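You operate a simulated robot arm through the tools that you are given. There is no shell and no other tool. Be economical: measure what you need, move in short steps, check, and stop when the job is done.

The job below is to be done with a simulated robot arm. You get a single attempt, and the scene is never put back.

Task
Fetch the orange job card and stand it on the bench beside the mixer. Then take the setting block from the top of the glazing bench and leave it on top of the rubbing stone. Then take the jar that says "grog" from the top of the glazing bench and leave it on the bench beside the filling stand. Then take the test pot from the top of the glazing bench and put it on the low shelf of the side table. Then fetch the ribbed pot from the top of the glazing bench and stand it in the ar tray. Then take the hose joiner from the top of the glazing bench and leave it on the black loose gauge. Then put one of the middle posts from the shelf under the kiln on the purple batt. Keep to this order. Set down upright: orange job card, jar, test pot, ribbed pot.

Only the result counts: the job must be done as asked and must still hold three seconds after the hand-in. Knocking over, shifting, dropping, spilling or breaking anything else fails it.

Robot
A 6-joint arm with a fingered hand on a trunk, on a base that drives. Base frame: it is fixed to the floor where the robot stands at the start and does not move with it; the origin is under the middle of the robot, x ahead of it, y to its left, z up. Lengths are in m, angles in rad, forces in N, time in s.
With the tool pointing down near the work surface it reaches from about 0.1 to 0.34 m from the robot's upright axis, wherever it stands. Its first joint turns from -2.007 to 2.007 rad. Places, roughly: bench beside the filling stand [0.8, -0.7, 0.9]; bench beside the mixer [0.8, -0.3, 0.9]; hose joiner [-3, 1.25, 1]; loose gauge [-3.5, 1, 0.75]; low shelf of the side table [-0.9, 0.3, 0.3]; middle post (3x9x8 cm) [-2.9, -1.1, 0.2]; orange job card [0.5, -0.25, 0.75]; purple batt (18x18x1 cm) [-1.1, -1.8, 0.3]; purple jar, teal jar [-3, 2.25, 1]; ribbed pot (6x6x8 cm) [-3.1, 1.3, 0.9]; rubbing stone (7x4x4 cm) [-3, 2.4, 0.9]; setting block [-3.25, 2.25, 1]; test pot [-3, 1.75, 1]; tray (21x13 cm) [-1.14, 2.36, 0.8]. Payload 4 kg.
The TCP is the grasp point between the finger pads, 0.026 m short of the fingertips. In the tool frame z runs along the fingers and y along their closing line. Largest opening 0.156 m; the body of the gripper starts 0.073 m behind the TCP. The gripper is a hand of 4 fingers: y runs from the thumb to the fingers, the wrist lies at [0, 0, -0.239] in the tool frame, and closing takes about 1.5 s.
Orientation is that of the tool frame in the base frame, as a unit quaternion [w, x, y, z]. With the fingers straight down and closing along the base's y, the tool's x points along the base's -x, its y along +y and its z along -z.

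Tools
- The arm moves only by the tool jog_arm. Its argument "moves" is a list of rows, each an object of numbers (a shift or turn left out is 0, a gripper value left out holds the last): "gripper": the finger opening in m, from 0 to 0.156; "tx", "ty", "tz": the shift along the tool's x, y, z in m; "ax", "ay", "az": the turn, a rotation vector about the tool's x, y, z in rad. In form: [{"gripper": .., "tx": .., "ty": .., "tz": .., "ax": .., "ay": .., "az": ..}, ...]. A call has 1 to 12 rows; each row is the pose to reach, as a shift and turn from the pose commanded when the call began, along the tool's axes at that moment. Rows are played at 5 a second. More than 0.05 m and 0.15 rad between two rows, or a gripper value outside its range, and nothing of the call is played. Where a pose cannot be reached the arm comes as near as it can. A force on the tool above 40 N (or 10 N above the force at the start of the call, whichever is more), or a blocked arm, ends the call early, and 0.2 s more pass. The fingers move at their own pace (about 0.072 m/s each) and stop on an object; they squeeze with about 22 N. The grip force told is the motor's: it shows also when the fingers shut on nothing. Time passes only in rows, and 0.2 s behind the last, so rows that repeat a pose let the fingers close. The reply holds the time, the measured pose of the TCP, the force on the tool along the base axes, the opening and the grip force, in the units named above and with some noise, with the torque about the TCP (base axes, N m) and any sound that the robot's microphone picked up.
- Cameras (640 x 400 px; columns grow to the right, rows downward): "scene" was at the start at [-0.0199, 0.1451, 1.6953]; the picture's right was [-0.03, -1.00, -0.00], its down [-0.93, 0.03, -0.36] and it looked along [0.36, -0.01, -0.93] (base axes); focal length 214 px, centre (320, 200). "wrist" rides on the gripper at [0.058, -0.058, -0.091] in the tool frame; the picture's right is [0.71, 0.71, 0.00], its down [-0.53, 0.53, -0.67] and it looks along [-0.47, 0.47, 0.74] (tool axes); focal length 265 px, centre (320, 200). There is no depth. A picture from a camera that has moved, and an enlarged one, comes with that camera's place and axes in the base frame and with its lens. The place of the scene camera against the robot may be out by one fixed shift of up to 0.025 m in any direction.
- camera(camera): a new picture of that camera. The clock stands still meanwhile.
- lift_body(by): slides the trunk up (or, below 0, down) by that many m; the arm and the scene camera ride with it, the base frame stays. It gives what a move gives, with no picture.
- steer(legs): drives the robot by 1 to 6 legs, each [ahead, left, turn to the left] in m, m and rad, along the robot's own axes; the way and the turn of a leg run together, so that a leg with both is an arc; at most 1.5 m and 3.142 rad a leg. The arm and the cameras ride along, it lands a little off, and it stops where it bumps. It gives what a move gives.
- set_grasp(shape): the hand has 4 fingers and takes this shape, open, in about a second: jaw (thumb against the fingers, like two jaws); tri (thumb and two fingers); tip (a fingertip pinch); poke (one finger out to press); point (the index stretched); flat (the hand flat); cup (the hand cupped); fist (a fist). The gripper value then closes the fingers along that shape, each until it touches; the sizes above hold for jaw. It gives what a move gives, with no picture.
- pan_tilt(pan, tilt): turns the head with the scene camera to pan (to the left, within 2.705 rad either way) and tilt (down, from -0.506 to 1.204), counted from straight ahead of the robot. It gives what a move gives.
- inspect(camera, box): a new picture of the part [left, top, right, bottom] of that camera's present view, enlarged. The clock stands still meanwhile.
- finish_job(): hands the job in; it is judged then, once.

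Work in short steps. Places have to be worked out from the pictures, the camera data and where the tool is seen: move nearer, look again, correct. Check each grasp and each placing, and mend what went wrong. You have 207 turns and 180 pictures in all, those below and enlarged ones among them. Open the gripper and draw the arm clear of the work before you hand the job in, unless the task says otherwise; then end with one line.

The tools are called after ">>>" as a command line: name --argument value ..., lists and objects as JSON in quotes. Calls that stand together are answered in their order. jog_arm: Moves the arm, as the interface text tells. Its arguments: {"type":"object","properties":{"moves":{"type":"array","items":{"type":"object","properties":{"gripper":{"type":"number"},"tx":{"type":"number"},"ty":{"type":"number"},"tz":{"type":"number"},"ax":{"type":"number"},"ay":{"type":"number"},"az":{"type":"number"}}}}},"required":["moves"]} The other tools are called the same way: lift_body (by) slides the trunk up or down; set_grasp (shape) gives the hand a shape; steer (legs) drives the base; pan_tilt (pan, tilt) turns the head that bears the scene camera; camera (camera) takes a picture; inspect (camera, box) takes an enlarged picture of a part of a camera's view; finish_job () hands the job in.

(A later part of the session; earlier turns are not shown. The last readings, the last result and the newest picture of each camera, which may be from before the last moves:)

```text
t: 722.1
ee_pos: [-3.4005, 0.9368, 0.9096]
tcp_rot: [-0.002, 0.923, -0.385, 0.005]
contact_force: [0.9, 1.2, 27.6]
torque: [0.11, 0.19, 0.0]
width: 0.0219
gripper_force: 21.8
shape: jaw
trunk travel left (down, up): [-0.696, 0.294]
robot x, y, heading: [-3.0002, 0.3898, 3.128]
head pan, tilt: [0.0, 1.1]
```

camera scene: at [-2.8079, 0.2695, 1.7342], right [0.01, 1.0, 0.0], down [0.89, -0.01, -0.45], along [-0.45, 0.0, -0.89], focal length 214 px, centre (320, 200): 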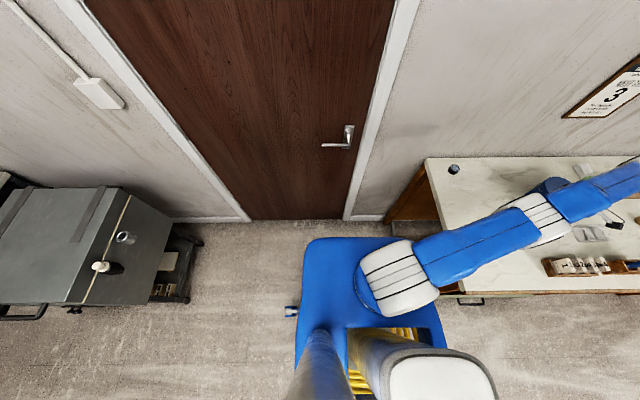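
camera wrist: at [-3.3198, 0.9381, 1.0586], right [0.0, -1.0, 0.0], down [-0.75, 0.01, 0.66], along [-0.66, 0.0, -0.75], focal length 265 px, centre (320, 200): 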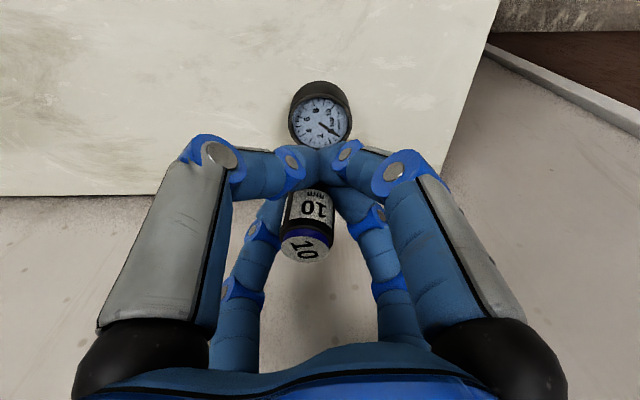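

On the gauge (27 N, a bit firm). Ease up 4 mm of command, open, rise and look.

>>> jog_arm --moves '[{"tz": -0.003}, {"tz": -0.0045}, {"tz": -0.0045, "gripper": 0.028}, {"tz": -0.0045, "gripper": 0.036}, {"tz": -0.0045, "gripper": 0.05}, {"tz": -0.0045, "gripper": 0.06}, {"tz": -0.0045, "gripper": 0.06}, {"tz": -0.04, "gripper": 0.06}, {"tz": -0.08, "gripper": 0.06}, {"tz": -0.11, "gripper": 0.06}, {"tz": -0.11, "gripper": 0.06}]'

>>> camera --camera "wrist"

```text
t: 724.5
ee_pos: [-3.4022, 0.9379, 1.0144]
tcp_rot: [0.0, 0.923, -0.385, 0.008]
contact_force: [0.3, 0.7, 0.0]
torque: [0.0, 0.01, -0.04]
width: 0.0597
gripper_force: 0.0
shape: jaw
trunk travel left (down, up): [-0.696, 0.294]
robot x, y, heading: [-3.0023, 0.3896, 3.131]
head pan, tilt: [0.0, 1.1]
```

```text
31 pictures are left
camera wrist: at [-3.3212, 0.9399, 1.1077], right [0.0, -1.0, 0.01], down [-0.75, 0.01, 0.66], along [-0.66, 0.0, -0.75], focal length 265 px, centre (320, 200)
```

wrist: 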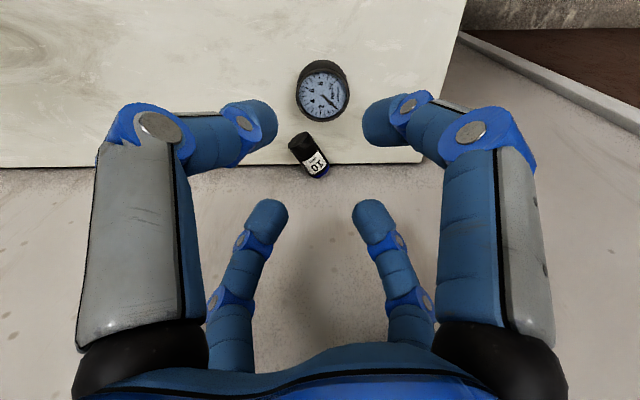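

The joiner slipped off: it lies just behind the gauge near the bench's back edge. I zoom in.

>>> inspect --camera "wrist" --box '[260, 40, 380, 190]'

```text
2.67 times, centred on (320, 115) of wrist
camera zoom: at [-3.3212, 0.9399, 1.1077], right [0.0, -1.0, 0.01], down [-0.75, 0.01, 0.66], along [-0.66, 0.0, -0.75], focal length 708 px, centre (320, 427)
```

zoom: 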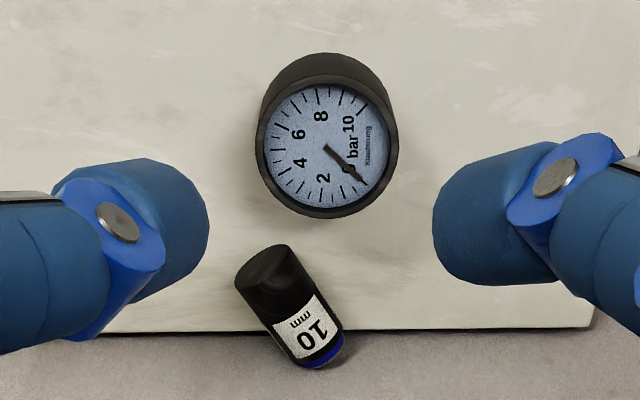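

It lies on its side, axis toward the wall, end at (-3.453, 0.958), far end at the wall. I must drag it away from the wall: closed fingertips, tool tilted 30° toward the wall, pressing on its near end.

>>> jog_arm --moves '[{"gripper": 0.0, "ax": -0.09, "ay": -0.09}, {"gripper": 0.0, "ax": -0.18, "ay": -0.18}, {"gripper": 0.0, "ax": -0.27, "ay": -0.27}, {"gripper": 0.0, "ax": -0.37, "ay": -0.366}, {"gripper": 0.0, "ax": -0.37, "ay": -0.366, "tx": -0.0424, "ty": 0.0158}, {"gripper": 0.0, "ax": -0.37, "ay": -0.366, "tx": -0.0424, "ty": 0.0158, "tz": 0.04}, {"gripper": 0.0, "ax": -0.37, "ay": -0.366, "tx": -0.0424, "ty": 0.0158, "tz": 0.072}, {"gripper": 0.0, "ax": -0.37, "ay": -0.366, "tx": -0.0424, "ty": 0.0158, "tz": 0.072}]'

>>> camera --camera "wrist"

```text
t: 726.3
ee_pos: [-3.4427, 0.9563, 0.9449]
tcp_rot: [0.098, 0.893, -0.373, -0.231]
contact_force: [1.2, 0.8, 0.9]
torque: [0.03, 0.0, -0.02]
width: 0.0001
gripper_force: 21.8
shape: jaw
trunk travel left (down, up): [-0.696, 0.294]
robot x, y, heading: [-3.001, 0.3865, 3.133]
head pan, tilt: [0.0, 1.1]
```

```text
29 pictures are left
camera wrist: at [-3.3258, 0.9573, 0.9837], right [0.0, -1.0, 0.01], down [-0.32, 0.01, 0.95], along [-0.95, 0.0, -0.32], focal length 265 px, centre (320, 200)
```

wrist: 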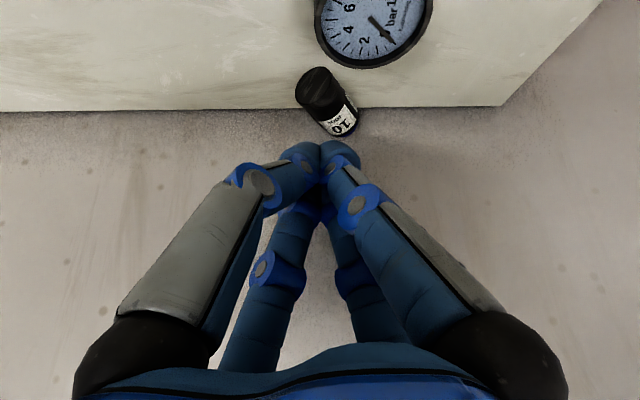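

I descend with the fingertips onto the joiner's near end.

>>> jog_arm --moves '[{"gripper": 0, "tx": 0.006, "ty": -0.0061, "tz": 0.02}, {"gripper": 0, "tx": 0.0113, "ty": -0.0114, "tz": 0.0371}, {"gripper": 0, "tx": 0.0121, "ty": -0.0122, "tz": 0.0397}, {"gripper": 0, "tx": 0.0128, "ty": -0.0129, "tz": 0.0415}]'

```text
t: 727.0
ee_pos: [-3.4498, 0.9643, 0.9149]
tcp_rot: [0.091, 0.892, -0.373, -0.241]
contact_force: [3.8, 3.1, 22.4]
torque: [-0.01, 0.11, 0.01]
width: 0.0
gripper_force: 22.5
shape: jaw
trunk travel left (down, up): [-0.696, 0.294]
robot x, y, heading: [-3.0036, 0.3869, 3.131]
head pan, tilt: [0.0, 1.1]
stopped in row 3: the force on the tool passed its limit at 46 N (the readings are from after the stop); the commanded pose is now the measured one
```

In contact (22 N). I drag toward +x with a little +y to pass the gauge.

>>> jog_arm --moves '[{"gripper": 0, "tx": 0.0033, "ty": -0.009, "tz": -0.005}, {"gripper": 0, "tx": 0.0065, "ty": -0.018, "tz": -0.01}, {"gripper": 0, "tx": 0.0107, "ty": -0.0322, "tz": -0.0175}, {"gripper": 0, "tx": 0.0149, "ty": -0.0463, "tz": -0.025}, {"gripper": 0, "tx": 0.0184, "ty": -0.0612, "tz": -0.0325}, {"gripper": 0, "tx": 0.024, "ty": -0.074, "tz": -0.04}]'

>>> camera --camera "wrist"

```text
t: 728.5
ee_pos: [-3.3683, 0.9956, 0.9118]
tcp_rot: [0.094, 0.892, -0.373, -0.236]
contact_force: [-0.2, 0.1, -0.8]
torque: [-0.03, 0.0, 0.01]
width: 0.0
gripper_force: 21.9
shape: jaw
trunk travel left (down, up): [-0.696, 0.294]
robot x, y, heading: [-3.0037, 0.3888, 3.132]
head pan, tilt: [0.0, 1.1]
```

```text
28 pictures are left
camera wrist: at [-3.2509, 0.9947, 0.9499], right [-0.01, -1.0, -0.01], down [-0.32, 0.0, 0.95], along [-0.95, 0.01, -0.32], focal length 265 px, centre (320, 200)
```

wrist: 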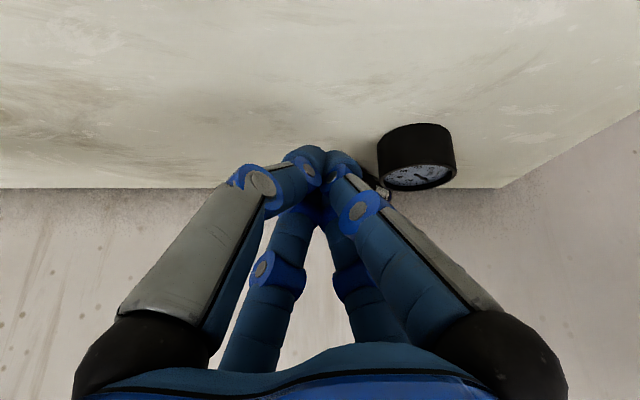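

I lift to see where the joiner went.

>>> jog_arm --moves '[{"gripper": 0, "tx": -0.014, "ty": 0.014, "tz": -0.035}, {"gripper": 0, "tx": -0.028, "ty": 0.028, "tz": -0.07}, {"gripper": 0.03, "tx": -0.035, "ty": 0.036, "tz": -0.087}, {"gripper": 0.06, "tx": -0.035, "ty": 0.036, "tz": -0.087}]'

>>> inspect --camera "wrist" --box '[240, 0, 440, 200]'

```text
t: 729.5
ee_pos: [-3.3695, 0.9947, 1.0102]
tcp_rot: [0.095, 0.892, -0.373, -0.237]
contact_force: [-0.2, 0.1, -0.4]
torque: [-0.01, 0.04, 0.01]
width: 0.047
gripper_force: 0.1
shape: jaw
trunk travel left (down, up): [-0.696, 0.294]
robot x, y, heading: [-2.9987, 0.386, 3.131]
head pan, tilt: [0.0, 1.1]
```

```text
2.00 times, centred on (340, 100) of wrist
camera zoom: at [-3.2524, 0.9948, 1.0494], right [-0.01, -1.0, -0.01], down [-0.32, 0.0, 0.95], along [-0.95, 0.01, -0.32], focal length 531 px, centre (280, 400)
```

zoom: 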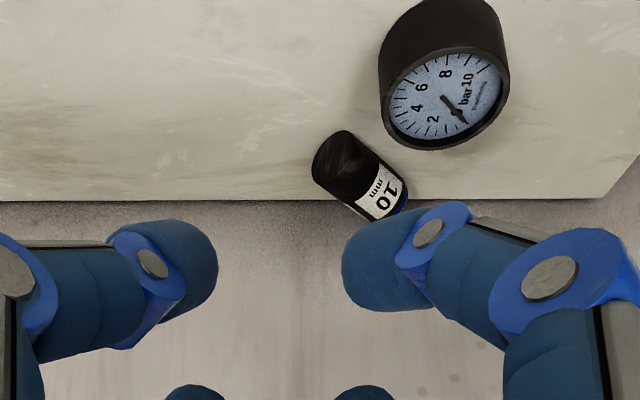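

The joiner only pivoted (now at 45°, centre ≈(-3.465, 0.954)). Better: vertical, fully opened hand offset to the +x+y side, pressing one digit tip on it and pulling along its axis, as worked for the card.

>>> jog_arm --moves '[{"gripper": 0.156, "ax": 0.09, "ay": 0.09, "tx": -0.009, "ty": 0.003, "tz": 0.005}, {"gripper": 0.156, "ax": 0.18, "ay": 0.18, "tx": -0.018, "ty": 0.006, "tz": 0.01}, {"gripper": 0.156, "ax": 0.27, "ay": 0.27, "tx": -0.027, "ty": 0.009, "tz": 0.015}, {"gripper": 0.156, "ax": 0.37, "ay": 0.366, "tx": -0.0355, "ty": 0.0112, "tz": 0.019}, {"gripper": 0.156, "ax": 0.37, "ay": 0.366, "tx": -0.0355, "ty": 0.0112, "tz": 0.019}, {"gripper": 0.156, "ax": 0.37, "ay": 0.366, "tx": -0.0355, "ty": 0.0112, "tz": 0.019}, {"gripper": 0.156, "ax": 0.37, "ay": 0.366, "tx": -0.0355, "ty": 0.0112, "tz": 0.019}]'

>>> lift_body --by -0.07

>>> camera --camera "wrist"

```text
t: 731.0
ee_pos: [-3.3826, 0.9628, 1.0039]
tcp_rot: [-0.004, 0.923, -0.386, 0.0]
contact_force: [0.5, -0.4, -0.5]
torque: [-0.02, -0.02, 0.0]
width: 0.1558
gripper_force: 0.0
shape: jaw
out of reach, approached as far as the arm can: row 2, 3, 4, 5, 6, 7
trunk travel left (down, up): [-0.696, 0.294]
robot x, y, heading: [-3.0051, 0.3923, 3.13]
head pan, tilt: [0.0, 1.1]
```

```text
t: 732.1
ee_pos: [-3.3821, 0.9614, 0.9328]
tcp_rot: [-0.005, 0.923, -0.386, 0.001]
contact_force: [-0.6, -0.5, 0.4]
torque: [0.0, -0.02, -0.05]
width: 0.156
gripper_force: 0.1
shape: jaw
trunk travel left (down, up): [-0.626, 0.364]
robot x, y, heading: [-3.0019, 0.3851, 3.128]
head pan, tilt: [0.0, 1.1]
```

```text
26 pictures are left
camera wrist: at [-3.3004, 0.9607, 1.0248], right [-0.01, -1.0, -0.01], down [-0.75, 0.0, 0.66], along [-0.66, 0.01, -0.75], focal length 265 px, centre (320, 200)
```

wrist: 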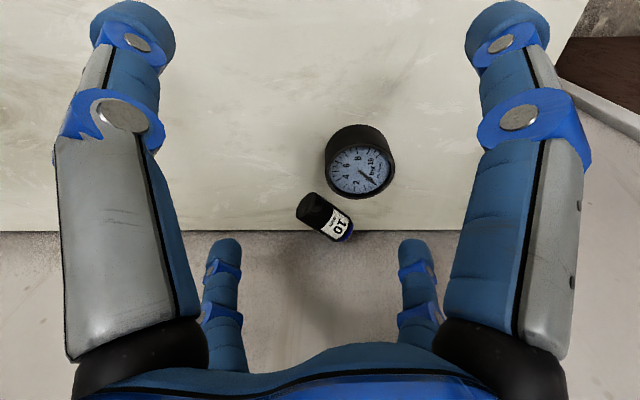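

From here the needed hand position is out of reach, so I raise, retract and bring the base ~11 cm further along.

>>> lift_body --by 0.22

>>> jog_arm --moves '[{"tx": 0.042}, {"tx": 0.084}, {"tx": 0.126}, {"tx": 0.168}, {"tx": 0.21}, {"tx": 0.248, "ty": -0.008}]'

>>> steer --legs '[[0.11, 0, 0.01], [0, -0.03, 0]]'

```text
t: 734.5
ee_pos: [-3.3827, 0.9604, 1.1524]
tcp_rot: [-0.005, 0.923, -0.386, 0.001]
contact_force: [0.2, 0.3, 0.2]
torque: [-0.02, -0.02, -0.02]
width: 0.1556
gripper_force: 0.0
shape: jaw
trunk travel left (down, up): [-0.846, 0.144]
robot x, y, heading: [-3.0017, 0.3887, 3.128]
head pan, tilt: [0.0, 1.1]
```

```text
t: 735.9
ee_pos: [-3.2, 0.7867, 1.1543]
tcp_rot: [-0.005, 0.923, -0.386, -0.001]
contact_force: [0.7, 0.1, 0.0]
torque: [0.02, 0.03, -0.02]
width: 0.1558
gripper_force: 0.1
shape: jaw
trunk travel left (down, up): [-0.846, 0.144]
robot x, y, heading: [-3.0037, 0.3857, 3.126]
head pan, tilt: [0.0, 1.1]
```

```text
t: 738.6
ee_pos: [-3.3176, 0.8171, 1.1522]
tcp_rot: [-0.004, 0.924, -0.381, 0.002]
contact_force: [0.5, -0.7, 0.1]
torque: [-0.01, -0.02, -0.02]
width: 0.1559
gripper_force: 0.0
shape: jaw
trunk travel left (down, up): [-0.846, 0.144]
robot x, y, heading: [-3.115, 0.4228, 3.14]
head pan, tilt: [0.0, 1.1]
```

Now reach to (-3.407, 1.012) with the hand open and lower so one digit tip is over the joiner.

>>> jog_arm --moves '[{"tx": -0.042, "ty": -0.0158}, {"tx": -0.084, "ty": -0.0316}, {"tx": -0.126, "ty": -0.0474}, {"tx": -0.168, "ty": -0.0632}, {"tx": -0.2006, "ty": -0.0755}, {"tx": -0.2006, "ty": -0.0755, "tz": 0.045}, {"tx": -0.2006, "ty": -0.0755, "tz": 0.09}, {"tx": -0.2006, "ty": -0.0755, "tz": 0.135}, {"tx": -0.2006, "ty": -0.0755, "tz": 0.18}, {"tx": -0.2006, "ty": -0.0755, "tz": 0.22}, {"tx": -0.2006, "ty": -0.0755, "tz": 0.22}]'

>>> camera --camera "wrist"

```text
t: 741.0
ee_pos: [-3.4083, 1.0126, 0.9335]
tcp_rot: [-0.006, 0.924, -0.382, 0.001]
contact_force: [0.5, 0.0, 0.4]
torque: [0.07, 0.03, -0.01]
width: 0.1556
gripper_force: 0.2
shape: jaw
trunk travel left (down, up): [-0.846, 0.144]
robot x, y, heading: [-3.1106, 0.418, 3.141]
head pan, tilt: [0.0, 1.1]
```

```text
25 pictures are left
camera wrist: at [-3.3249, 1.013, 1.0261], right [0.0, -1.0, -0.01], down [-0.75, -0.01, 0.66], along [-0.66, 0.01, -0.75], focal length 265 px, centre (320, 200)
```

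wrist: 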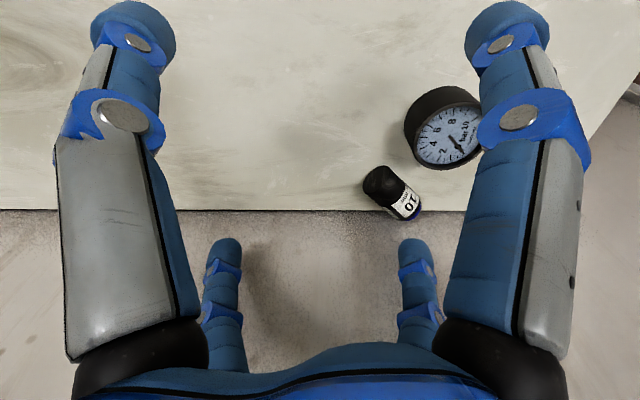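

The digit tip is right above the joiner's middle. I lower 26 mm and read the force.

>>> jog_arm --moves '[{"tz": 0.012}, {"tz": 0.022}, {"tz": 0.027}, {"tz": 0.029}]'

```text
t: 742.0
ee_pos: [-3.4035, 1.0141, 0.9064]
tcp_rot: [-0.006, 0.924, -0.382, -0.001]
contact_force: [1.1, 1.9, 11.8]
torque: [-0.68, 0.72, -0.09]
width: 0.1559
gripper_force: 0.1
shape: jaw
trunk travel left (down, up): [-0.846, 0.144]
robot x, y, heading: [-3.1106, 0.4218, 3.139]
head pan, tilt: [0.0, 1.1]
```

Pressing with 12 N at the right digit. Drag 9 cm along the joiner's axis, away from the wall.

>>> jog_arm --moves '[{"tz": 0.002}, {"tz": 0.002, "ty": -0.015}, {"tz": 0.002, "ty": -0.03}, {"tz": 0.002, "ty": -0.045}, {"tz": 0.002, "ty": -0.06}, {"tz": 0.002, "ty": -0.075}, {"tz": 0.002, "ty": -0.09}]'

>>> jog_arm --moves '[{"tz": -0.04}, {"tz": -0.08}, {"tz": -0.08}]'

>>> camera --camera "wrist"

```text
t: 743.6
ee_pos: [-3.3373, 1.0486, 0.9101]
tcp_rot: [-0.004, 0.924, -0.381, 0.001]
contact_force: [0.0, 0.6, -0.2]
torque: [0.04, 0.0, -0.02]
width: 0.1563
gripper_force: 0.1
shape: jaw
out of reach, approached as far as the arm can: row 4, 5, 6, 7
trunk travel left (down, up): [-0.846, 0.144]
robot x, y, heading: [-3.1105, 0.4203, 3.14]
head pan, tilt: [0.0, 1.1]
```

```text
t: 744.4
ee_pos: [-3.3374, 1.0465, 0.987]
tcp_rot: [-0.004, 0.924, -0.381, 0.001]
contact_force: [-0.1, -0.4, -0.2]
torque: [-0.01, 0.0, -0.01]
width: 0.156
gripper_force: 0.1
shape: jaw
trunk travel left (down, up): [-0.846, 0.144]
robot x, y, heading: [-3.1094, 0.4167, 3.14]
head pan, tilt: [0.0, 1.1]
```

```text
24 pictures are left
camera wrist: at [-3.2544, 1.0474, 1.0788], right [0.0, -1.0, -0.01], down [-0.75, -0.01, 0.66], along [-0.66, 0.0, -0.75], focal length 265 px, centre (320, 200)
```

wrist: 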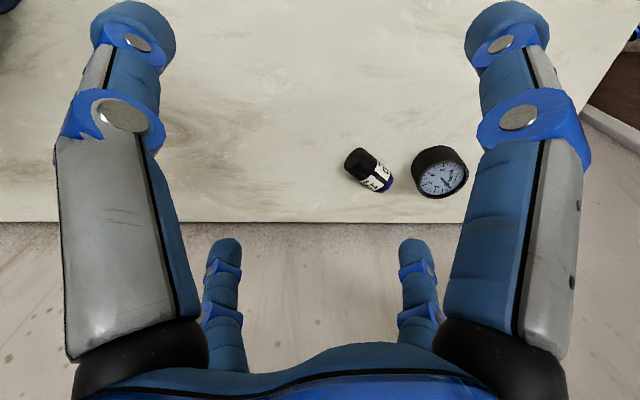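

The joiner is now free at (-3.4025, 0.9975), axis 45°, well aligned with my digits. I move over it, narrow to 0.065 and descend.

>>> jog_arm --moves '[{"tx": -0.006, "ty": 0.04, "gripper": 0.065}, {"tx": -0.0115, "ty": 0.0806, "gripper": 0.065}, {"tx": -0.0115, "ty": 0.0806, "gripper": 0.065}, {"tx": -0.0115, "ty": 0.0806, "gripper": 0.065}, {"tx": -0.0115, "ty": 0.0806, "tz": 0.04, "gripper": 0.065}, {"tx": -0.0115, "ty": 0.0806, "tz": 0.06, "gripper": 0.065}, {"tx": -0.0115, "ty": 0.0806, "tz": 0.06, "gripper": 0.065}]'

>>> camera --camera "wrist"

```text
t: 746.0
ee_pos: [-3.4011, 0.9997, 0.9257]
tcp_rot: [-0.004, 0.924, -0.381, 0.002]
contact_force: [0.9, 0.2, 0.4]
torque: [0.0, 0.02, -0.03]
width: 0.0654
gripper_force: 0.1
shape: jaw
trunk travel left (down, up): [-0.846, 0.144]
robot x, y, heading: [-3.1083, 0.4165, 3.137]
head pan, tilt: [0.0, 1.1]
```

```text
23 pictures are left
camera wrist: at [-3.3188, 0.9997, 1.0172], right [0.0, -1.0, -0.01], down [-0.75, -0.01, 0.66], along [-0.66, 0.0, -0.75], focal length 265 px, centre (320, 200)
```

wrist: 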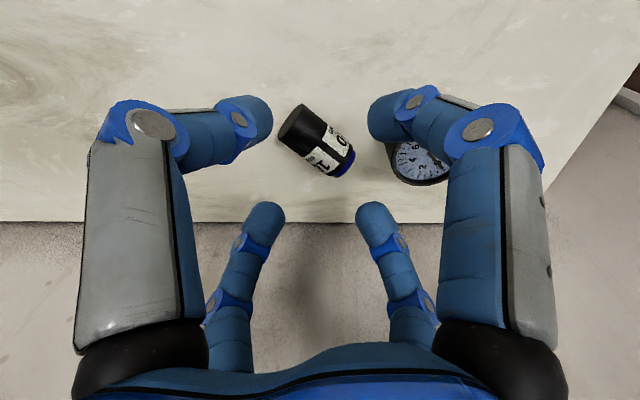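

Centred over the joiner. Lower 4 cm and close.

>>> jog_arm --moves '[{"tz": 0.02}, {"tz": 0.036}, {"tz": 0.041}, {"tz": 0.041, "gripper": 0.05}, {"tz": 0.041, "gripper": 0.035}, {"tz": 0.041, "gripper": 0.02}, {"tz": 0.041, "gripper": 0.012}, {"tz": 0.041, "gripper": 0.012}, {"tz": 0.041, "gripper": 0.012}]'

>>> jog_arm --moves '[{"tz": -0.03}, {"tz": -0.06}, {"tz": -0.07}]'

>>> camera --camera "wrist"

```text
t: 748.0
ee_pos: [-3.4004, 1.0002, 0.8862]
tcp_rot: [-0.005, 0.924, -0.382, 0.001]
contact_force: [-1.2, 0.7, 2.2]
torque: [0.08, -0.05, 0.01]
width: 0.0324
gripper_force: 22.7
shape: jaw
trunk travel left (down, up): [-0.846, 0.144]
robot x, y, heading: [-3.1123, 0.4157, 3.139]
head pan, tilt: [0.0, 1.1]
```

```text
t: 748.8
ee_pos: [-3.4009, 0.9997, 0.9591]
tcp_rot: [-0.004, 0.924, -0.382, 0.001]
contact_force: [0.1, -0.1, 0.5]
torque: [-0.01, -0.01, 0.0]
width: 0.0326
gripper_force: 21.6
shape: jaw
trunk travel left (down, up): [-0.846, 0.144]
robot x, y, heading: [-3.1148, 0.4183, 3.142]
head pan, tilt: [0.0, 1.1]
```

```text
22 pictures are left
camera wrist: at [-3.3188, 0.9993, 1.05], right [0.0, -1.0, -0.01], down [-0.75, -0.01, 0.66], along [-0.66, 0.0, -0.75], focal length 265 px, centre (320, 200)
```

wrist: 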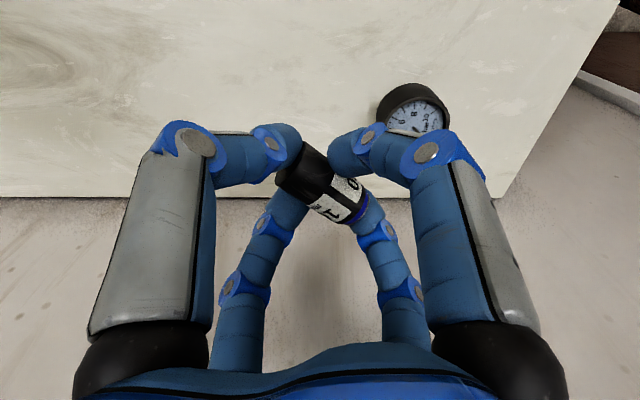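

Held by its ends, lying level. I carry it over the gauge centre and lower to ~6 mm above.

>>> jog_arm --moves '[{"tx": 0.022, "ty": 0.023}, {"tx": 0.044, "ty": 0.0465}, {"tx": 0.044, "ty": 0.0465, "tz": 0.02}, {"tx": 0.044, "ty": 0.0465, "tz": 0.039}, {"tx": 0.044, "ty": 0.0465, "tz": 0.039}]'

>>> camera --camera "wrist"

```text
t: 750.0
ee_pos: [-3.4015, 0.9355, 0.9187]
tcp_rot: [-0.004, 0.924, -0.382, 0.0]
contact_force: [1.2, -0.5, -0.4]
torque: [-0.01, 0.01, -0.01]
width: 0.0323
gripper_force: 21.8
shape: jaw
trunk travel left (down, up): [-0.846, 0.144]
robot x, y, heading: [-3.1126, 0.4163, 3.139]
head pan, tilt: [0.0, 1.1]
```

```text
21 pictures are left
camera wrist: at [-3.3191, 0.9362, 1.0101], right [0.0, -1.0, -0.01], down [-0.75, -0.01, 0.66], along [-0.66, 0.0, -0.75], focal length 265 px, centre (320, 200)
```

wrist: 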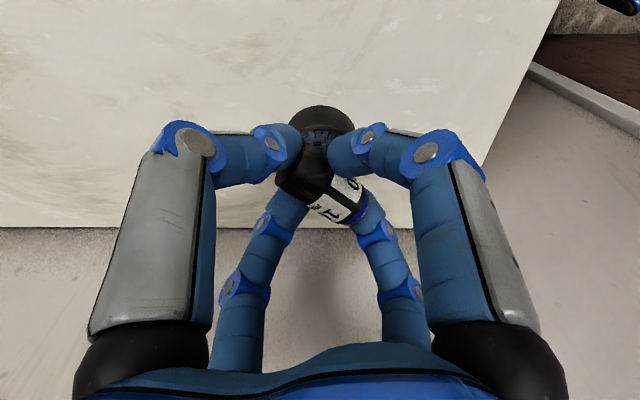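

Joiner is centred over the dial. I creep down to contact.

>>> jog_arm --moves '[{"tz": 0.003}, {"tz": 0.006}, {"tz": 0.008}]'

>>> jog_arm --moves '[{"tz": 0.002}, {"tz": 0.003}, {"tz": 0.003}]'

```text
t: 750.8
ee_pos: [-3.403, 0.9367, 0.9115]
tcp_rot: [-0.006, 0.924, -0.382, 0.0]
contact_force: [1.0, -0.7, 8.6]
torque: [-0.03, 0.03, 0.0]
width: 0.0325
gripper_force: 21.4
shape: jaw
trunk travel left (down, up): [-0.846, 0.144]
robot x, y, heading: [-3.1103, 0.417, 3.136]
head pan, tilt: [0.0, 1.1]
```

```text
t: 751.6
ee_pos: [-3.4028, 0.9368, 0.9095]
tcp_rot: [-0.007, 0.924, -0.382, -0.002]
contact_force: [0.6, 0.0, 28.8]
torque: [0.06, 0.03, -0.03]
width: 0.0327
gripper_force: 21.6
shape: jaw
trunk travel left (down, up): [-0.846, 0.144]
robot x, y, heading: [-3.11, 0.4173, 3.14]
head pan, tilt: [0.0, 1.1]
```

In contact. Ease off and open in small steps, then rise straight up.

>>> jog_arm --moves '[{"tz": -0.003}, {"tz": -0.0035}, {"tz": -0.0035, "gripper": 0.034}, {"tz": -0.0035, "gripper": 0.036}, {"tz": -0.0035, "gripper": 0.039}, {"tz": -0.0035, "gripper": 0.043}, {"tz": -0.0035, "gripper": 0.05}, {"tz": -0.0035, "gripper": 0.06}, {"tz": -0.0035, "gripper": 0.07}, {"tz": -0.0035, "gripper": 0.07}, {"tz": -0.03, "gripper": 0.07}, {"tz": -0.07, "gripper": 0.07}]'

>>> camera --camera "wrist"

```text
t: 754.2
ee_pos: [-3.4008, 0.9336, 0.9756]
tcp_rot: [-0.005, 0.924, -0.383, 0.001]
contact_force: [-0.2, 0.5, 0.6]
torque: [-0.03, 0.01, 0.02]
width: 0.0694
gripper_force: 0.0
shape: jaw
trunk travel left (down, up): [-0.846, 0.144]
robot x, y, heading: [-3.1098, 0.4211, 3.138]
head pan, tilt: [0.0, 1.1]
```

```text
20 pictures are left
camera wrist: at [-3.3195, 0.9335, 1.0676], right [0.0, -1.0, -0.01], down [-0.75, -0.01, 0.66], along [-0.66, 0.0, -0.75], focal length 265 px, centre (320, 200)
```

wrist: 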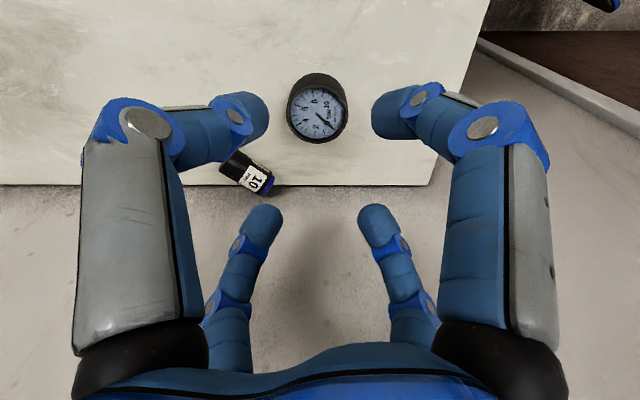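

It rolled off again and lies at ≈(-3.464, 1.001) by the wall. I repeat: open hand (gauge inside, untouched), press the wall-side digit on the joiner and pull it away along its axis.

>>> jog_arm --moves '[{"gripper": 0.156, "tx": -0.0141, "ty": -0.0029}, {"gripper": 0.156, "tx": -0.0141, "ty": -0.0029}, {"gripper": 0.156, "tx": -0.0141, "ty": -0.0029}, {"gripper": 0.156, "tx": -0.0141, "ty": -0.0029, "tz": 0.03}, {"gripper": 0.156, "tx": -0.0141, "ty": -0.0029, "tz": 0.055}, {"gripper": 0.156, "tx": -0.0141, "ty": -0.0029, "tz": 0.066}, {"gripper": 0.156, "tx": -0.0141, "ty": -0.0029, "tz": 0.071}, {"gripper": 0.156, "tx": -0.0141, "ty": -0.0029, "tz": 0.071}]'

```text
t: 756.0
ee_pos: [-3.4099, 0.949, 0.906]
tcp_rot: [-0.006, 0.924, -0.382, 0.0]
contact_force: [0.1, -0.6, 4.6]
torque: [0.28, 0.26, 0.05]
width: 0.156
gripper_force: 0.0
shape: jaw
trunk travel left (down, up): [-0.846, 0.144]
robot x, y, heading: [-3.1106, 0.4178, 3.142]
head pan, tilt: [0.0, 1.1]
```

Contact on the joiner. Press 2 mm more, drag, lift and look.

>>> jog_arm --moves '[{"tz": 0.002}, {"tz": 0.0025, "ty": -0.011, "tx": -0.0007}, {"tz": 0.0025, "ty": -0.022, "tx": -0.0014}, {"tz": 0.0025, "ty": -0.033, "tx": -0.002}, {"tz": 0.0025, "ty": -0.045, "tx": -0.0027}, {"tz": -0.03, "ty": -0.045, "tx": -0.0027}, {"tz": -0.07, "ty": -0.045, "tx": -0.0027}, {"tz": -0.08, "ty": -0.045, "tx": -0.0027, "gripper": 0.07}, {"tz": -0.08, "ty": -0.045, "tx": -0.0027, "gripper": 0.07}, {"tz": -0.08, "ty": -0.045, "tx": -0.0027, "gripper": 0.07}]'

>>> camera --camera "wrist"

```text
t: 758.2
ee_pos: [-3.3814, 0.9813, 0.986]
tcp_rot: [-0.005, 0.924, -0.382, 0.001]
contact_force: [0.0, -0.6, -0.2]
torque: [0.02, -0.01, -0.01]
width: 0.0706
gripper_force: 0.0
shape: jaw
trunk travel left (down, up): [-0.846, 0.144]
robot x, y, heading: [-3.1085, 0.4222, 3.144]
head pan, tilt: [0.0, 1.1]
```

```text
19 pictures are left
camera wrist: at [-3.2993, 0.9819, 1.0775], right [0.0, -1.0, -0.01], down [-0.75, -0.01, 0.66], along [-0.66, 0.0, -0.75], focal length 265 px, centre (320, 200)
```

wrist: 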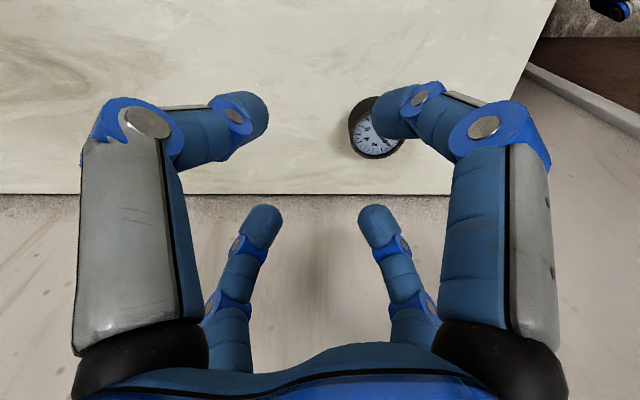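

The joiner isn't in view; I raise the hand for a wider look.

>>> lift_body --by 0.13

>>> camera --camera "wrist"

```text
t: 759.8
ee_pos: [-3.3815, 0.9819, 1.1171]
tcp_rot: [-0.004, 0.924, -0.382, 0.001]
contact_force: [0.2, -0.6, 0.3]
torque: [0.0, 0.01, 0.03]
width: 0.0703
gripper_force: 0.2
shape: jaw
trunk travel left (down, up): [-0.976, 0.014]
robot x, y, heading: [-3.112, 0.4207, 3.14]
head pan, tilt: [0.0, 1.1]
```

```text
18 pictures are left
camera wrist: at [-3.2994, 0.9816, 1.2075], right [0.0, -1.0, -0.01], down [-0.75, -0.01, 0.66], along [-0.66, 0.0, -0.75], focal length 265 px, centre (320, 200)
```

wrist: 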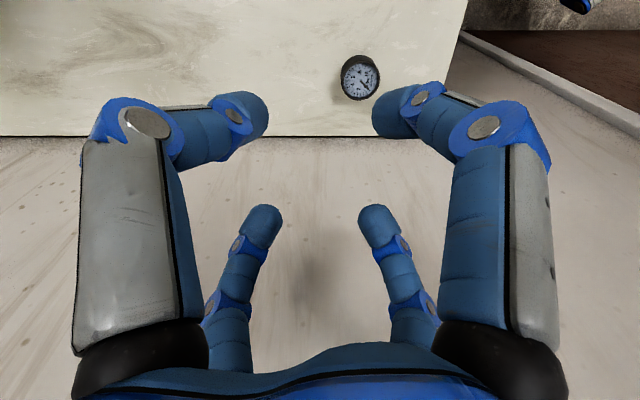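

>>> pan_tilt --pan -0.75 --tilt 1.0

>>> camera --camera "scene"

```text
t: 760.9
ee_pos: [-3.3826, 0.9822, 1.1157]
tcp_rot: [-0.005, 0.924, -0.382, 0.002]
contact_force: [-0.1, -0.5, -0.3]
torque: [0.02, 0.04, 0.04]
width: 0.0706
gripper_force: 0.1
shape: jaw
trunk travel left (down, up): [-0.976, 0.014]
robot x, y, heading: [-3.1128, 0.4196, 3.14]
head pan, tilt: [-0.75, 1.0]
```

```text
17 pictures are left
camera scene: at [-3.1173, 0.3123, 1.8589], right [0.68, 0.73, 0.0], down [0.62, -0.57, -0.54], along [-0.39, 0.37, -0.84], focal length 214 px, centre (320, 200)
```

scene: 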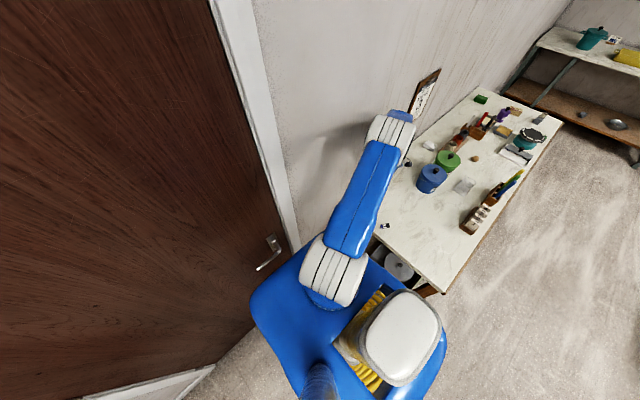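

>>> inspect --camera "scene" --box '[360, 140, 440, 250]'

```text
3.64 times, centred on (400, 195) of scene
camera zoom: at [-3.1173, 0.3123, 1.8589], right [0.68, 0.73, 0.0], down [0.62, -0.57, -0.54], along [-0.39, 0.37, -0.84], focal length 780 px, centre (29, 218)
```

zoom: 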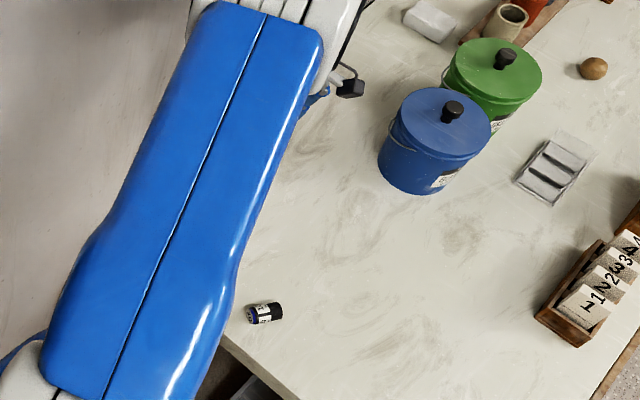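

The joiner rolled to the open area at ≈(-3.235, 0.883), away from the wall. I go above it, yawing the digits 45° to its axis so all four hold its sides.

>>> jog_arm --moves '[{"tx": 0.04, "ty": -0.008, "az": 0.14}, {"tx": 0.08, "ty": -0.016, "az": 0.28}, {"tx": 0.12, "ty": -0.024, "az": 0.42}, {"tx": 0.16, "ty": -0.031, "az": 0.56}, {"tx": 0.1742, "ty": -0.0335, "tz": 0.03, "az": 0.576}, {"tx": 0.1742, "ty": -0.0335, "tz": 0.07, "az": 0.576}, {"tx": 0.1742, "ty": -0.0335, "tz": 0.11, "az": 0.576}, {"tx": 0.1742, "ty": -0.0335, "tz": 0.13, "az": 0.576}]'

>>> camera --camera "wrist"

```text
t: 762.7
ee_pos: [-3.2355, 0.8852, 0.9854]
tcp_rot: [-0.006, 0.777, -0.629, 0.0]
contact_force: [-0.5, -0.3, -1.3]
torque: [0.0, 0.0, -0.03]
width: 0.0703
gripper_force: 0.0
shape: jaw
trunk travel left (down, up): [-0.976, 0.014]
robot x, y, heading: [-3.1144, 0.4176, 3.142]
head pan, tilt: [-0.75, 1.0]
```

```text
15 pictures are left
camera wrist: at [-3.1665, 0.8404, 1.0764], right [-0.54, -0.84, -0.01], down [-0.63, 0.4, 0.67], along [-0.56, 0.37, -0.74], focal length 265 px, centre (320, 200)
```

wrist: 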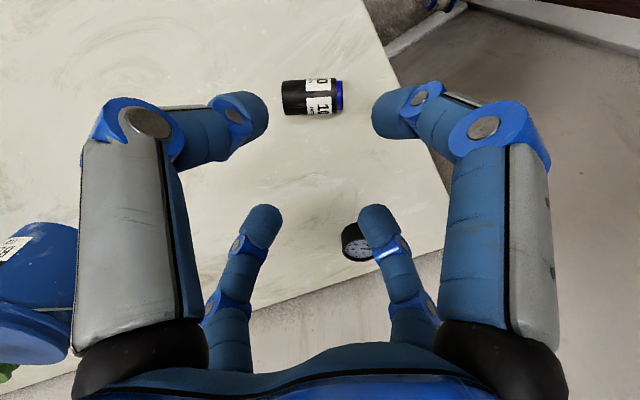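

Centre measured (-3.229, 0.891). Correct, descend and close.

>>> jog_arm --moves '[{"tx": -0.0044, "ty": -0.0081, "tz": 0.04}, {"tx": -0.0044, "ty": -0.0081, "tz": 0.08}, {"tx": -0.0044, "ty": -0.0081, "tz": 0.098}, {"tx": -0.0044, "ty": -0.0081, "tz": 0.101, "gripper": 0.06}, {"tx": -0.0044, "ty": -0.0081, "tz": 0.101, "gripper": 0.045}, {"tx": -0.0044, "ty": -0.0081, "tz": 0.101, "gripper": 0.03}, {"tx": -0.0044, "ty": -0.0081, "tz": 0.101, "gripper": 0.015}, {"tx": -0.0044, "ty": -0.0081, "tz": 0.101, "gripper": 0.012}, {"tx": -0.0044, "ty": -0.0081, "tz": 0.101, "gripper": 0.012}, {"tx": -0.0044, "ty": -0.0081, "tz": 0.06, "gripper": 0.012}, {"tx": -0.0044, "ty": -0.0081, "tz": 0.03, "gripper": 0.012}]'

>>> camera --camera "wrist"

```text
t: 765.1
ee_pos: [-3.2268, 0.8898, 0.9564]
tcp_rot: [-0.004, 0.777, -0.629, 0.001]
contact_force: [0.1, 0.0, -0.1]
torque: [-0.01, 0.02, 0.02]
width: 0.0074
gripper_force: 22.4
shape: jaw
trunk travel left (down, up): [-0.976, 0.014]
robot x, y, heading: [-3.112, 0.4177, 3.137]
head pan, tilt: [-0.75, 1.0]
```

```text
14 pictures are left
camera wrist: at [-3.1573, 0.8446, 1.0475], right [-0.54, -0.84, -0.01], down [-0.63, 0.4, 0.67], along [-0.56, 0.37, -0.74], focal length 265 px, centre (320, 200)
```

wrist: 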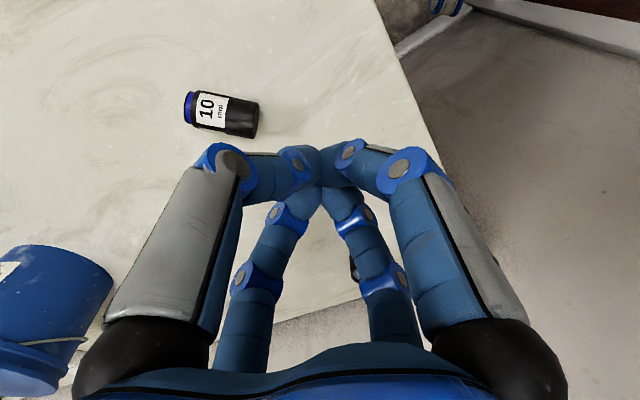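

It squirted out of the diagonal grip. I regrasp with the digits aligned to its axis (which worked before): joiner now ≈(-3.188, 0.9465), axis 51°.

>>> jog_arm --moves '[{"tx": -0.0095, "ty": -0.01, "az": -0.14, "gripper": 0.075}, {"tx": -0.019, "ty": -0.02, "az": -0.28, "gripper": 0.075}, {"tx": -0.0285, "ty": -0.03, "az": -0.42, "gripper": 0.075}, {"tx": -0.038, "ty": -0.04, "az": -0.56, "gripper": 0.075}, {"tx": -0.0473, "ty": -0.0498, "az": -0.68, "gripper": 0.075}, {"tx": -0.0473, "ty": -0.0498, "az": -0.68, "gripper": 0.075}, {"tx": -0.0473, "ty": -0.0498, "az": -0.68, "tz": 0.02, "gripper": 0.075}]'

>>> camera --camera "wrist"

```text
t: 766.7
ee_pos: [-3.1881, 0.9481, 0.9349]
tcp_rot: [-0.004, 0.943, -0.333, 0.001]
contact_force: [-0.3, -0.5, -0.2]
torque: [0.0, -0.03, 0.0]
width: 0.0747
gripper_force: 0.1
shape: jaw
trunk travel left (down, up): [-0.976, 0.014]
robot x, y, heading: [-3.1142, 0.4222, 3.14]
head pan, tilt: [-0.75, 1.0]
```

```text
13 pictures are left
camera wrist: at [-3.1062, 0.9561, 1.0275], right [0.11, -0.99, -0.01], down [-0.74, -0.08, 0.66], along [-0.66, -0.07, -0.75], focal length 265 px, centre (320, 200)
```

wrist: 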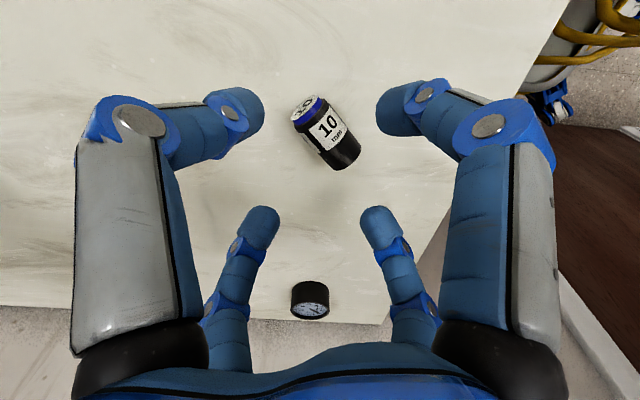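

Good alignment. Descend, close, lift slightly.

>>> jog_arm --moves '[{"tx": 0.0038, "ty": 0.0047, "tz": 0.025}, {"tx": 0.0038, "ty": 0.0047, "tz": 0.05}, {"tx": 0.0038, "ty": 0.0047, "tz": 0.05, "gripper": 0.06}, {"tx": 0.0038, "ty": 0.0047, "tz": 0.05, "gripper": 0.045}, {"tx": 0.0038, "ty": 0.0047, "tz": 0.05, "gripper": 0.03}, {"tx": 0.0038, "ty": 0.0047, "tz": 0.05, "gripper": 0.015}, {"tx": 0.0038, "ty": 0.0047, "tz": 0.05, "gripper": 0.012}, {"tx": 0.0038, "ty": 0.0047, "tz": 0.05, "gripper": 0.012}, {"tx": 0.0038, "ty": 0.0047, "tz": 0.02, "gripper": 0.012}, {"tx": 0.0038, "ty": 0.0047, "tz": -0.02, "gripper": 0.012}, {"tx": 0.0038, "ty": 0.0047, "tz": -0.03, "gripper": 0.012}]'

>>> camera --camera "wrist"

```text
t: 769.1
ee_pos: [-3.1895, 0.9414, 0.9673]
tcp_rot: [-0.004, 0.943, -0.333, 0.001]
contact_force: [0.2, 0.8, -0.5]
torque: [-0.04, -0.01, 0.01]
width: 0.029
gripper_force: 22.3
shape: jaw
trunk travel left (down, up): [-0.976, 0.014]
robot x, y, heading: [-3.1116, 0.4198, 3.141]
head pan, tilt: [-0.75, 1.0]
```

```text
12 pictures are left
camera wrist: at [-3.107, 0.9494, 1.0588], right [0.11, -0.99, -0.01], down [-0.74, -0.08, 0.66], along [-0.66, -0.07, -0.75], focal length 265 px, centre (320, 200)
```

wrist: 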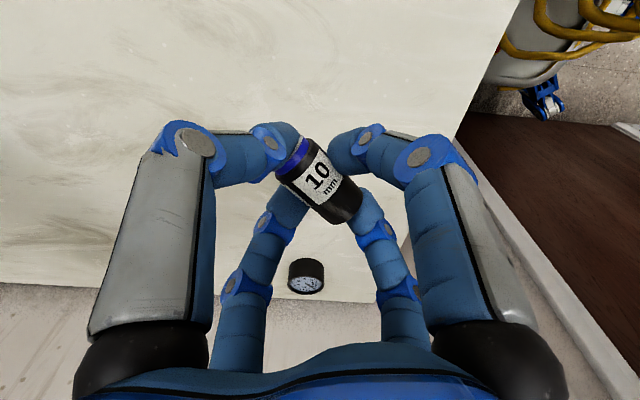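

Held. I carry it over the gauge and lower to just above contact.

>>> jog_arm --moves '[{"tx": -0.0324, "ty": 0.0277}, {"tx": -0.0648, "ty": 0.0554}, {"tx": -0.0972, "ty": 0.0831}, {"tx": -0.1296, "ty": 0.1108}, {"tx": -0.162, "ty": 0.1385}, {"tx": -0.162, "ty": 0.1385, "tz": 0.03}, {"tx": -0.162, "ty": 0.1385, "tz": 0.048}, {"tx": -0.162, "ty": 0.1385, "tz": 0.051}, {"tx": -0.162, "ty": 0.1385, "tz": 0.053}]'

>>> camera --camera "wrist"

```text
t: 771.1
ee_pos: [-3.4002, 0.9354, 0.9115]
tcp_rot: [-0.005, 0.943, -0.333, 0.001]
contact_force: [0.3, -0.4, 3.4]
torque: [-0.01, 0.01, 0.0]
width: 0.0294
gripper_force: 21.5
shape: jaw
trunk travel left (down, up): [-0.976, 0.014]
robot x, y, heading: [-3.1103, 0.4194, 3.141]
head pan, tilt: [-0.75, 1.0]
```

```text
11 pictures are left
camera wrist: at [-3.3184, 0.9434, 1.004], right [0.11, -0.99, -0.01], down [-0.74, -0.09, 0.66], along [-0.66, -0.06, -0.75], focal length 265 px, centre (320, 200)
```

wrist: 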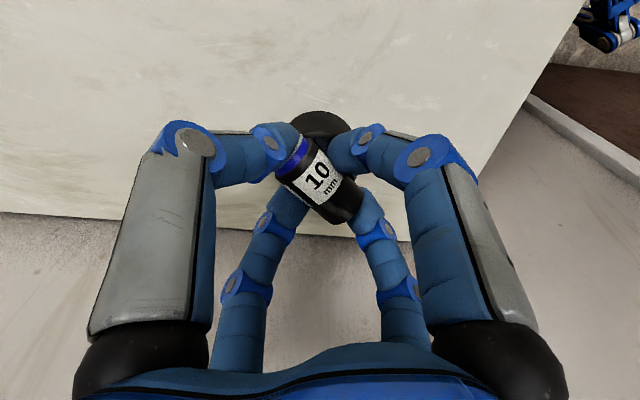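

Contact (3.4 N). Open very slowly while staying in contact.

>>> jog_arm --moves '[{"gripper": 0.0295}, {"gripper": 0.03}, {"gripper": 0.0305}, {"gripper": 0.031}, {"gripper": 0.032}, {"gripper": 0.033}, {"gripper": 0.0345}, {"gripper": 0.036}, {"gripper": 0.039}, {"gripper": 0.043}, {"gripper": 0.05}, {"gripper": 0.06}]'

>>> camera --camera "wrist"

```text
t: 773.7
ee_pos: [-3.4002, 0.934, 0.9117]
tcp_rot: [-0.005, 0.943, -0.333, 0.001]
contact_force: [0.4, -0.7, -0.4]
torque: [0.01, 0.0, 0.01]
width: 0.0594
gripper_force: 0.0
shape: jaw
trunk travel left (down, up): [-0.976, 0.014]
robot x, y, heading: [-3.1096, 0.4189, 3.139]
head pan, tilt: [-0.75, 1.0]
```

```text
10 pictures are left
camera wrist: at [-3.3181, 0.9429, 1.0034], right [0.11, -0.99, -0.01], down [-0.74, -0.08, 0.66], along [-0.66, -0.06, -0.75], focal length 265 px, centre (320, 200)
```

wrist: 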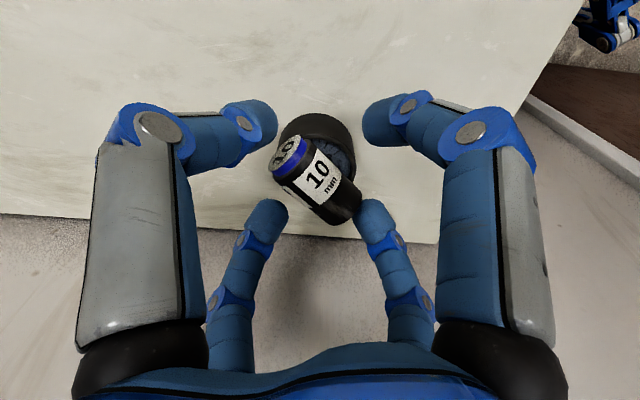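

It rests on the gauge. I open further slowly and rise straight up.

>>> jog_arm --moves '[{"gripper": 0.063}, {"gripper": 0.067}, {"gripper": 0.072}, {"gripper": 0.08}, {"gripper": 0.09}, {"gripper": 0.1}, {"gripper": 0.1}, {"gripper": 0.1, "tz": -0.015}, {"gripper": 0.1, "tz": -0.04}, {"gripper": 0.1, "tz": -0.08}, {"gripper": 0.1, "tz": -0.12}]'

>>> camera --camera "wrist"

```text
t: 776.1
ee_pos: [-3.4004, 0.9328, 1.0331]
tcp_rot: [-0.005, 0.943, -0.332, 0.001]
contact_force: [0.5, 0.0, 0.3]
torque: [-0.03, 0.02, 0.02]
width: 0.0994
gripper_force: 0.0
shape: jaw
trunk travel left (down, up): [-0.976, 0.014]
robot x, y, heading: [-3.108, 0.4208, 3.134]
head pan, tilt: [-0.75, 1.0]
```

```text
9 pictures are left
camera wrist: at [-3.3187, 0.9418, 1.1253], right [0.11, -0.99, -0.01], down [-0.74, -0.08, 0.66], along [-0.66, -0.06, -0.75], focal length 265 px, centre (320, 200)
```

wrist: 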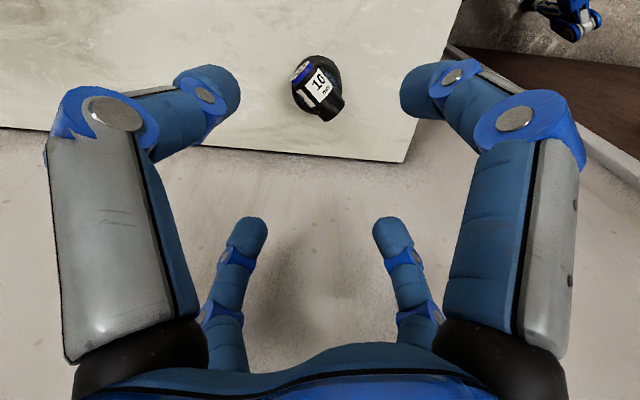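

The joiner stays on the gauge. Now the last job: I retract the arm and drive toward the kiln (approaching from +x at y≈-1.1).

>>> jog_arm --moves '[{"tz": -0.04}, {"tz": -0.06, "tx": 0.035, "ty": 0.008}, {"tz": -0.06, "tx": 0.075, "ty": 0.017}, {"tz": -0.06, "tx": 0.115, "ty": 0.027}, {"tz": -0.06, "tx": 0.16, "ty": 0.038}]'

>>> steer --legs '[[-0.95, 0, 0], [0, 1.35, 0]]'

>>> pan_tilt --pan 0.1 --tilt 0.75

>>> camera --camera "scene"

```text
t: 777.3
ee_pos: [-3.2983, 0.8019, 1.0925]
tcp_rot: [-0.005, 0.943, -0.333, 0.0]
contact_force: [0.2, -0.4, 1.1]
torque: [-0.01, 0.03, 0.02]
width: 0.0992
gripper_force: 0.1
shape: jaw
trunk travel left (down, up): [-0.976, 0.014]
robot x, y, heading: [-3.1113, 0.4199, 3.135]
head pan, tilt: [-0.75, 1.0]
```

```text
t: 806.6
ee_pos: [-2.3616, -0.5597, 1.0919]
tcp_rot: [-0.005, 0.943, -0.334, 0.001]
contact_force: [-0.2, 0.6, 1.0]
torque: [0.0, -0.02, 0.04]
width: 0.0995
gripper_force: 0.0
shape: jaw
trunk travel left (down, up): [-0.976, 0.014]
robot x, y, heading: [-2.1739, -0.9402, 3.142]
head pan, tilt: [-0.75, 1.0]
```

```text
t: 807.8
ee_pos: [-2.3617, -0.5594, 1.0918]
tcp_rot: [-0.005, 0.943, -0.334, 0.001]
contact_force: [-0.4, 0.1, 0.1]
torque: [0.02, -0.01, 0.04]
width: 0.0997
gripper_force: 0.1
shape: jaw
trunk travel left (down, up): [-0.976, 0.014]
robot x, y, heading: [-2.1762, -0.9424, 3.135]
head pan, tilt: [0.099, 0.75]
```

```text
8 pictures are left
camera scene: at [-2.211, -1.1048, 1.878], right [-0.1, 1.0, 0.0], down [0.68, 0.07, -0.73], along [-0.73, -0.07, -0.68], focal length 214 px, centre (320, 200)
```

scene: 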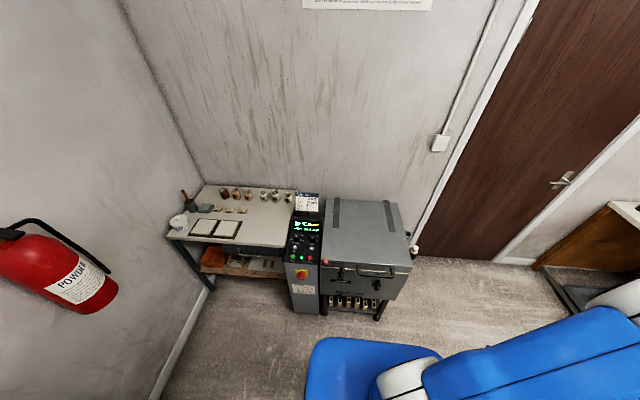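

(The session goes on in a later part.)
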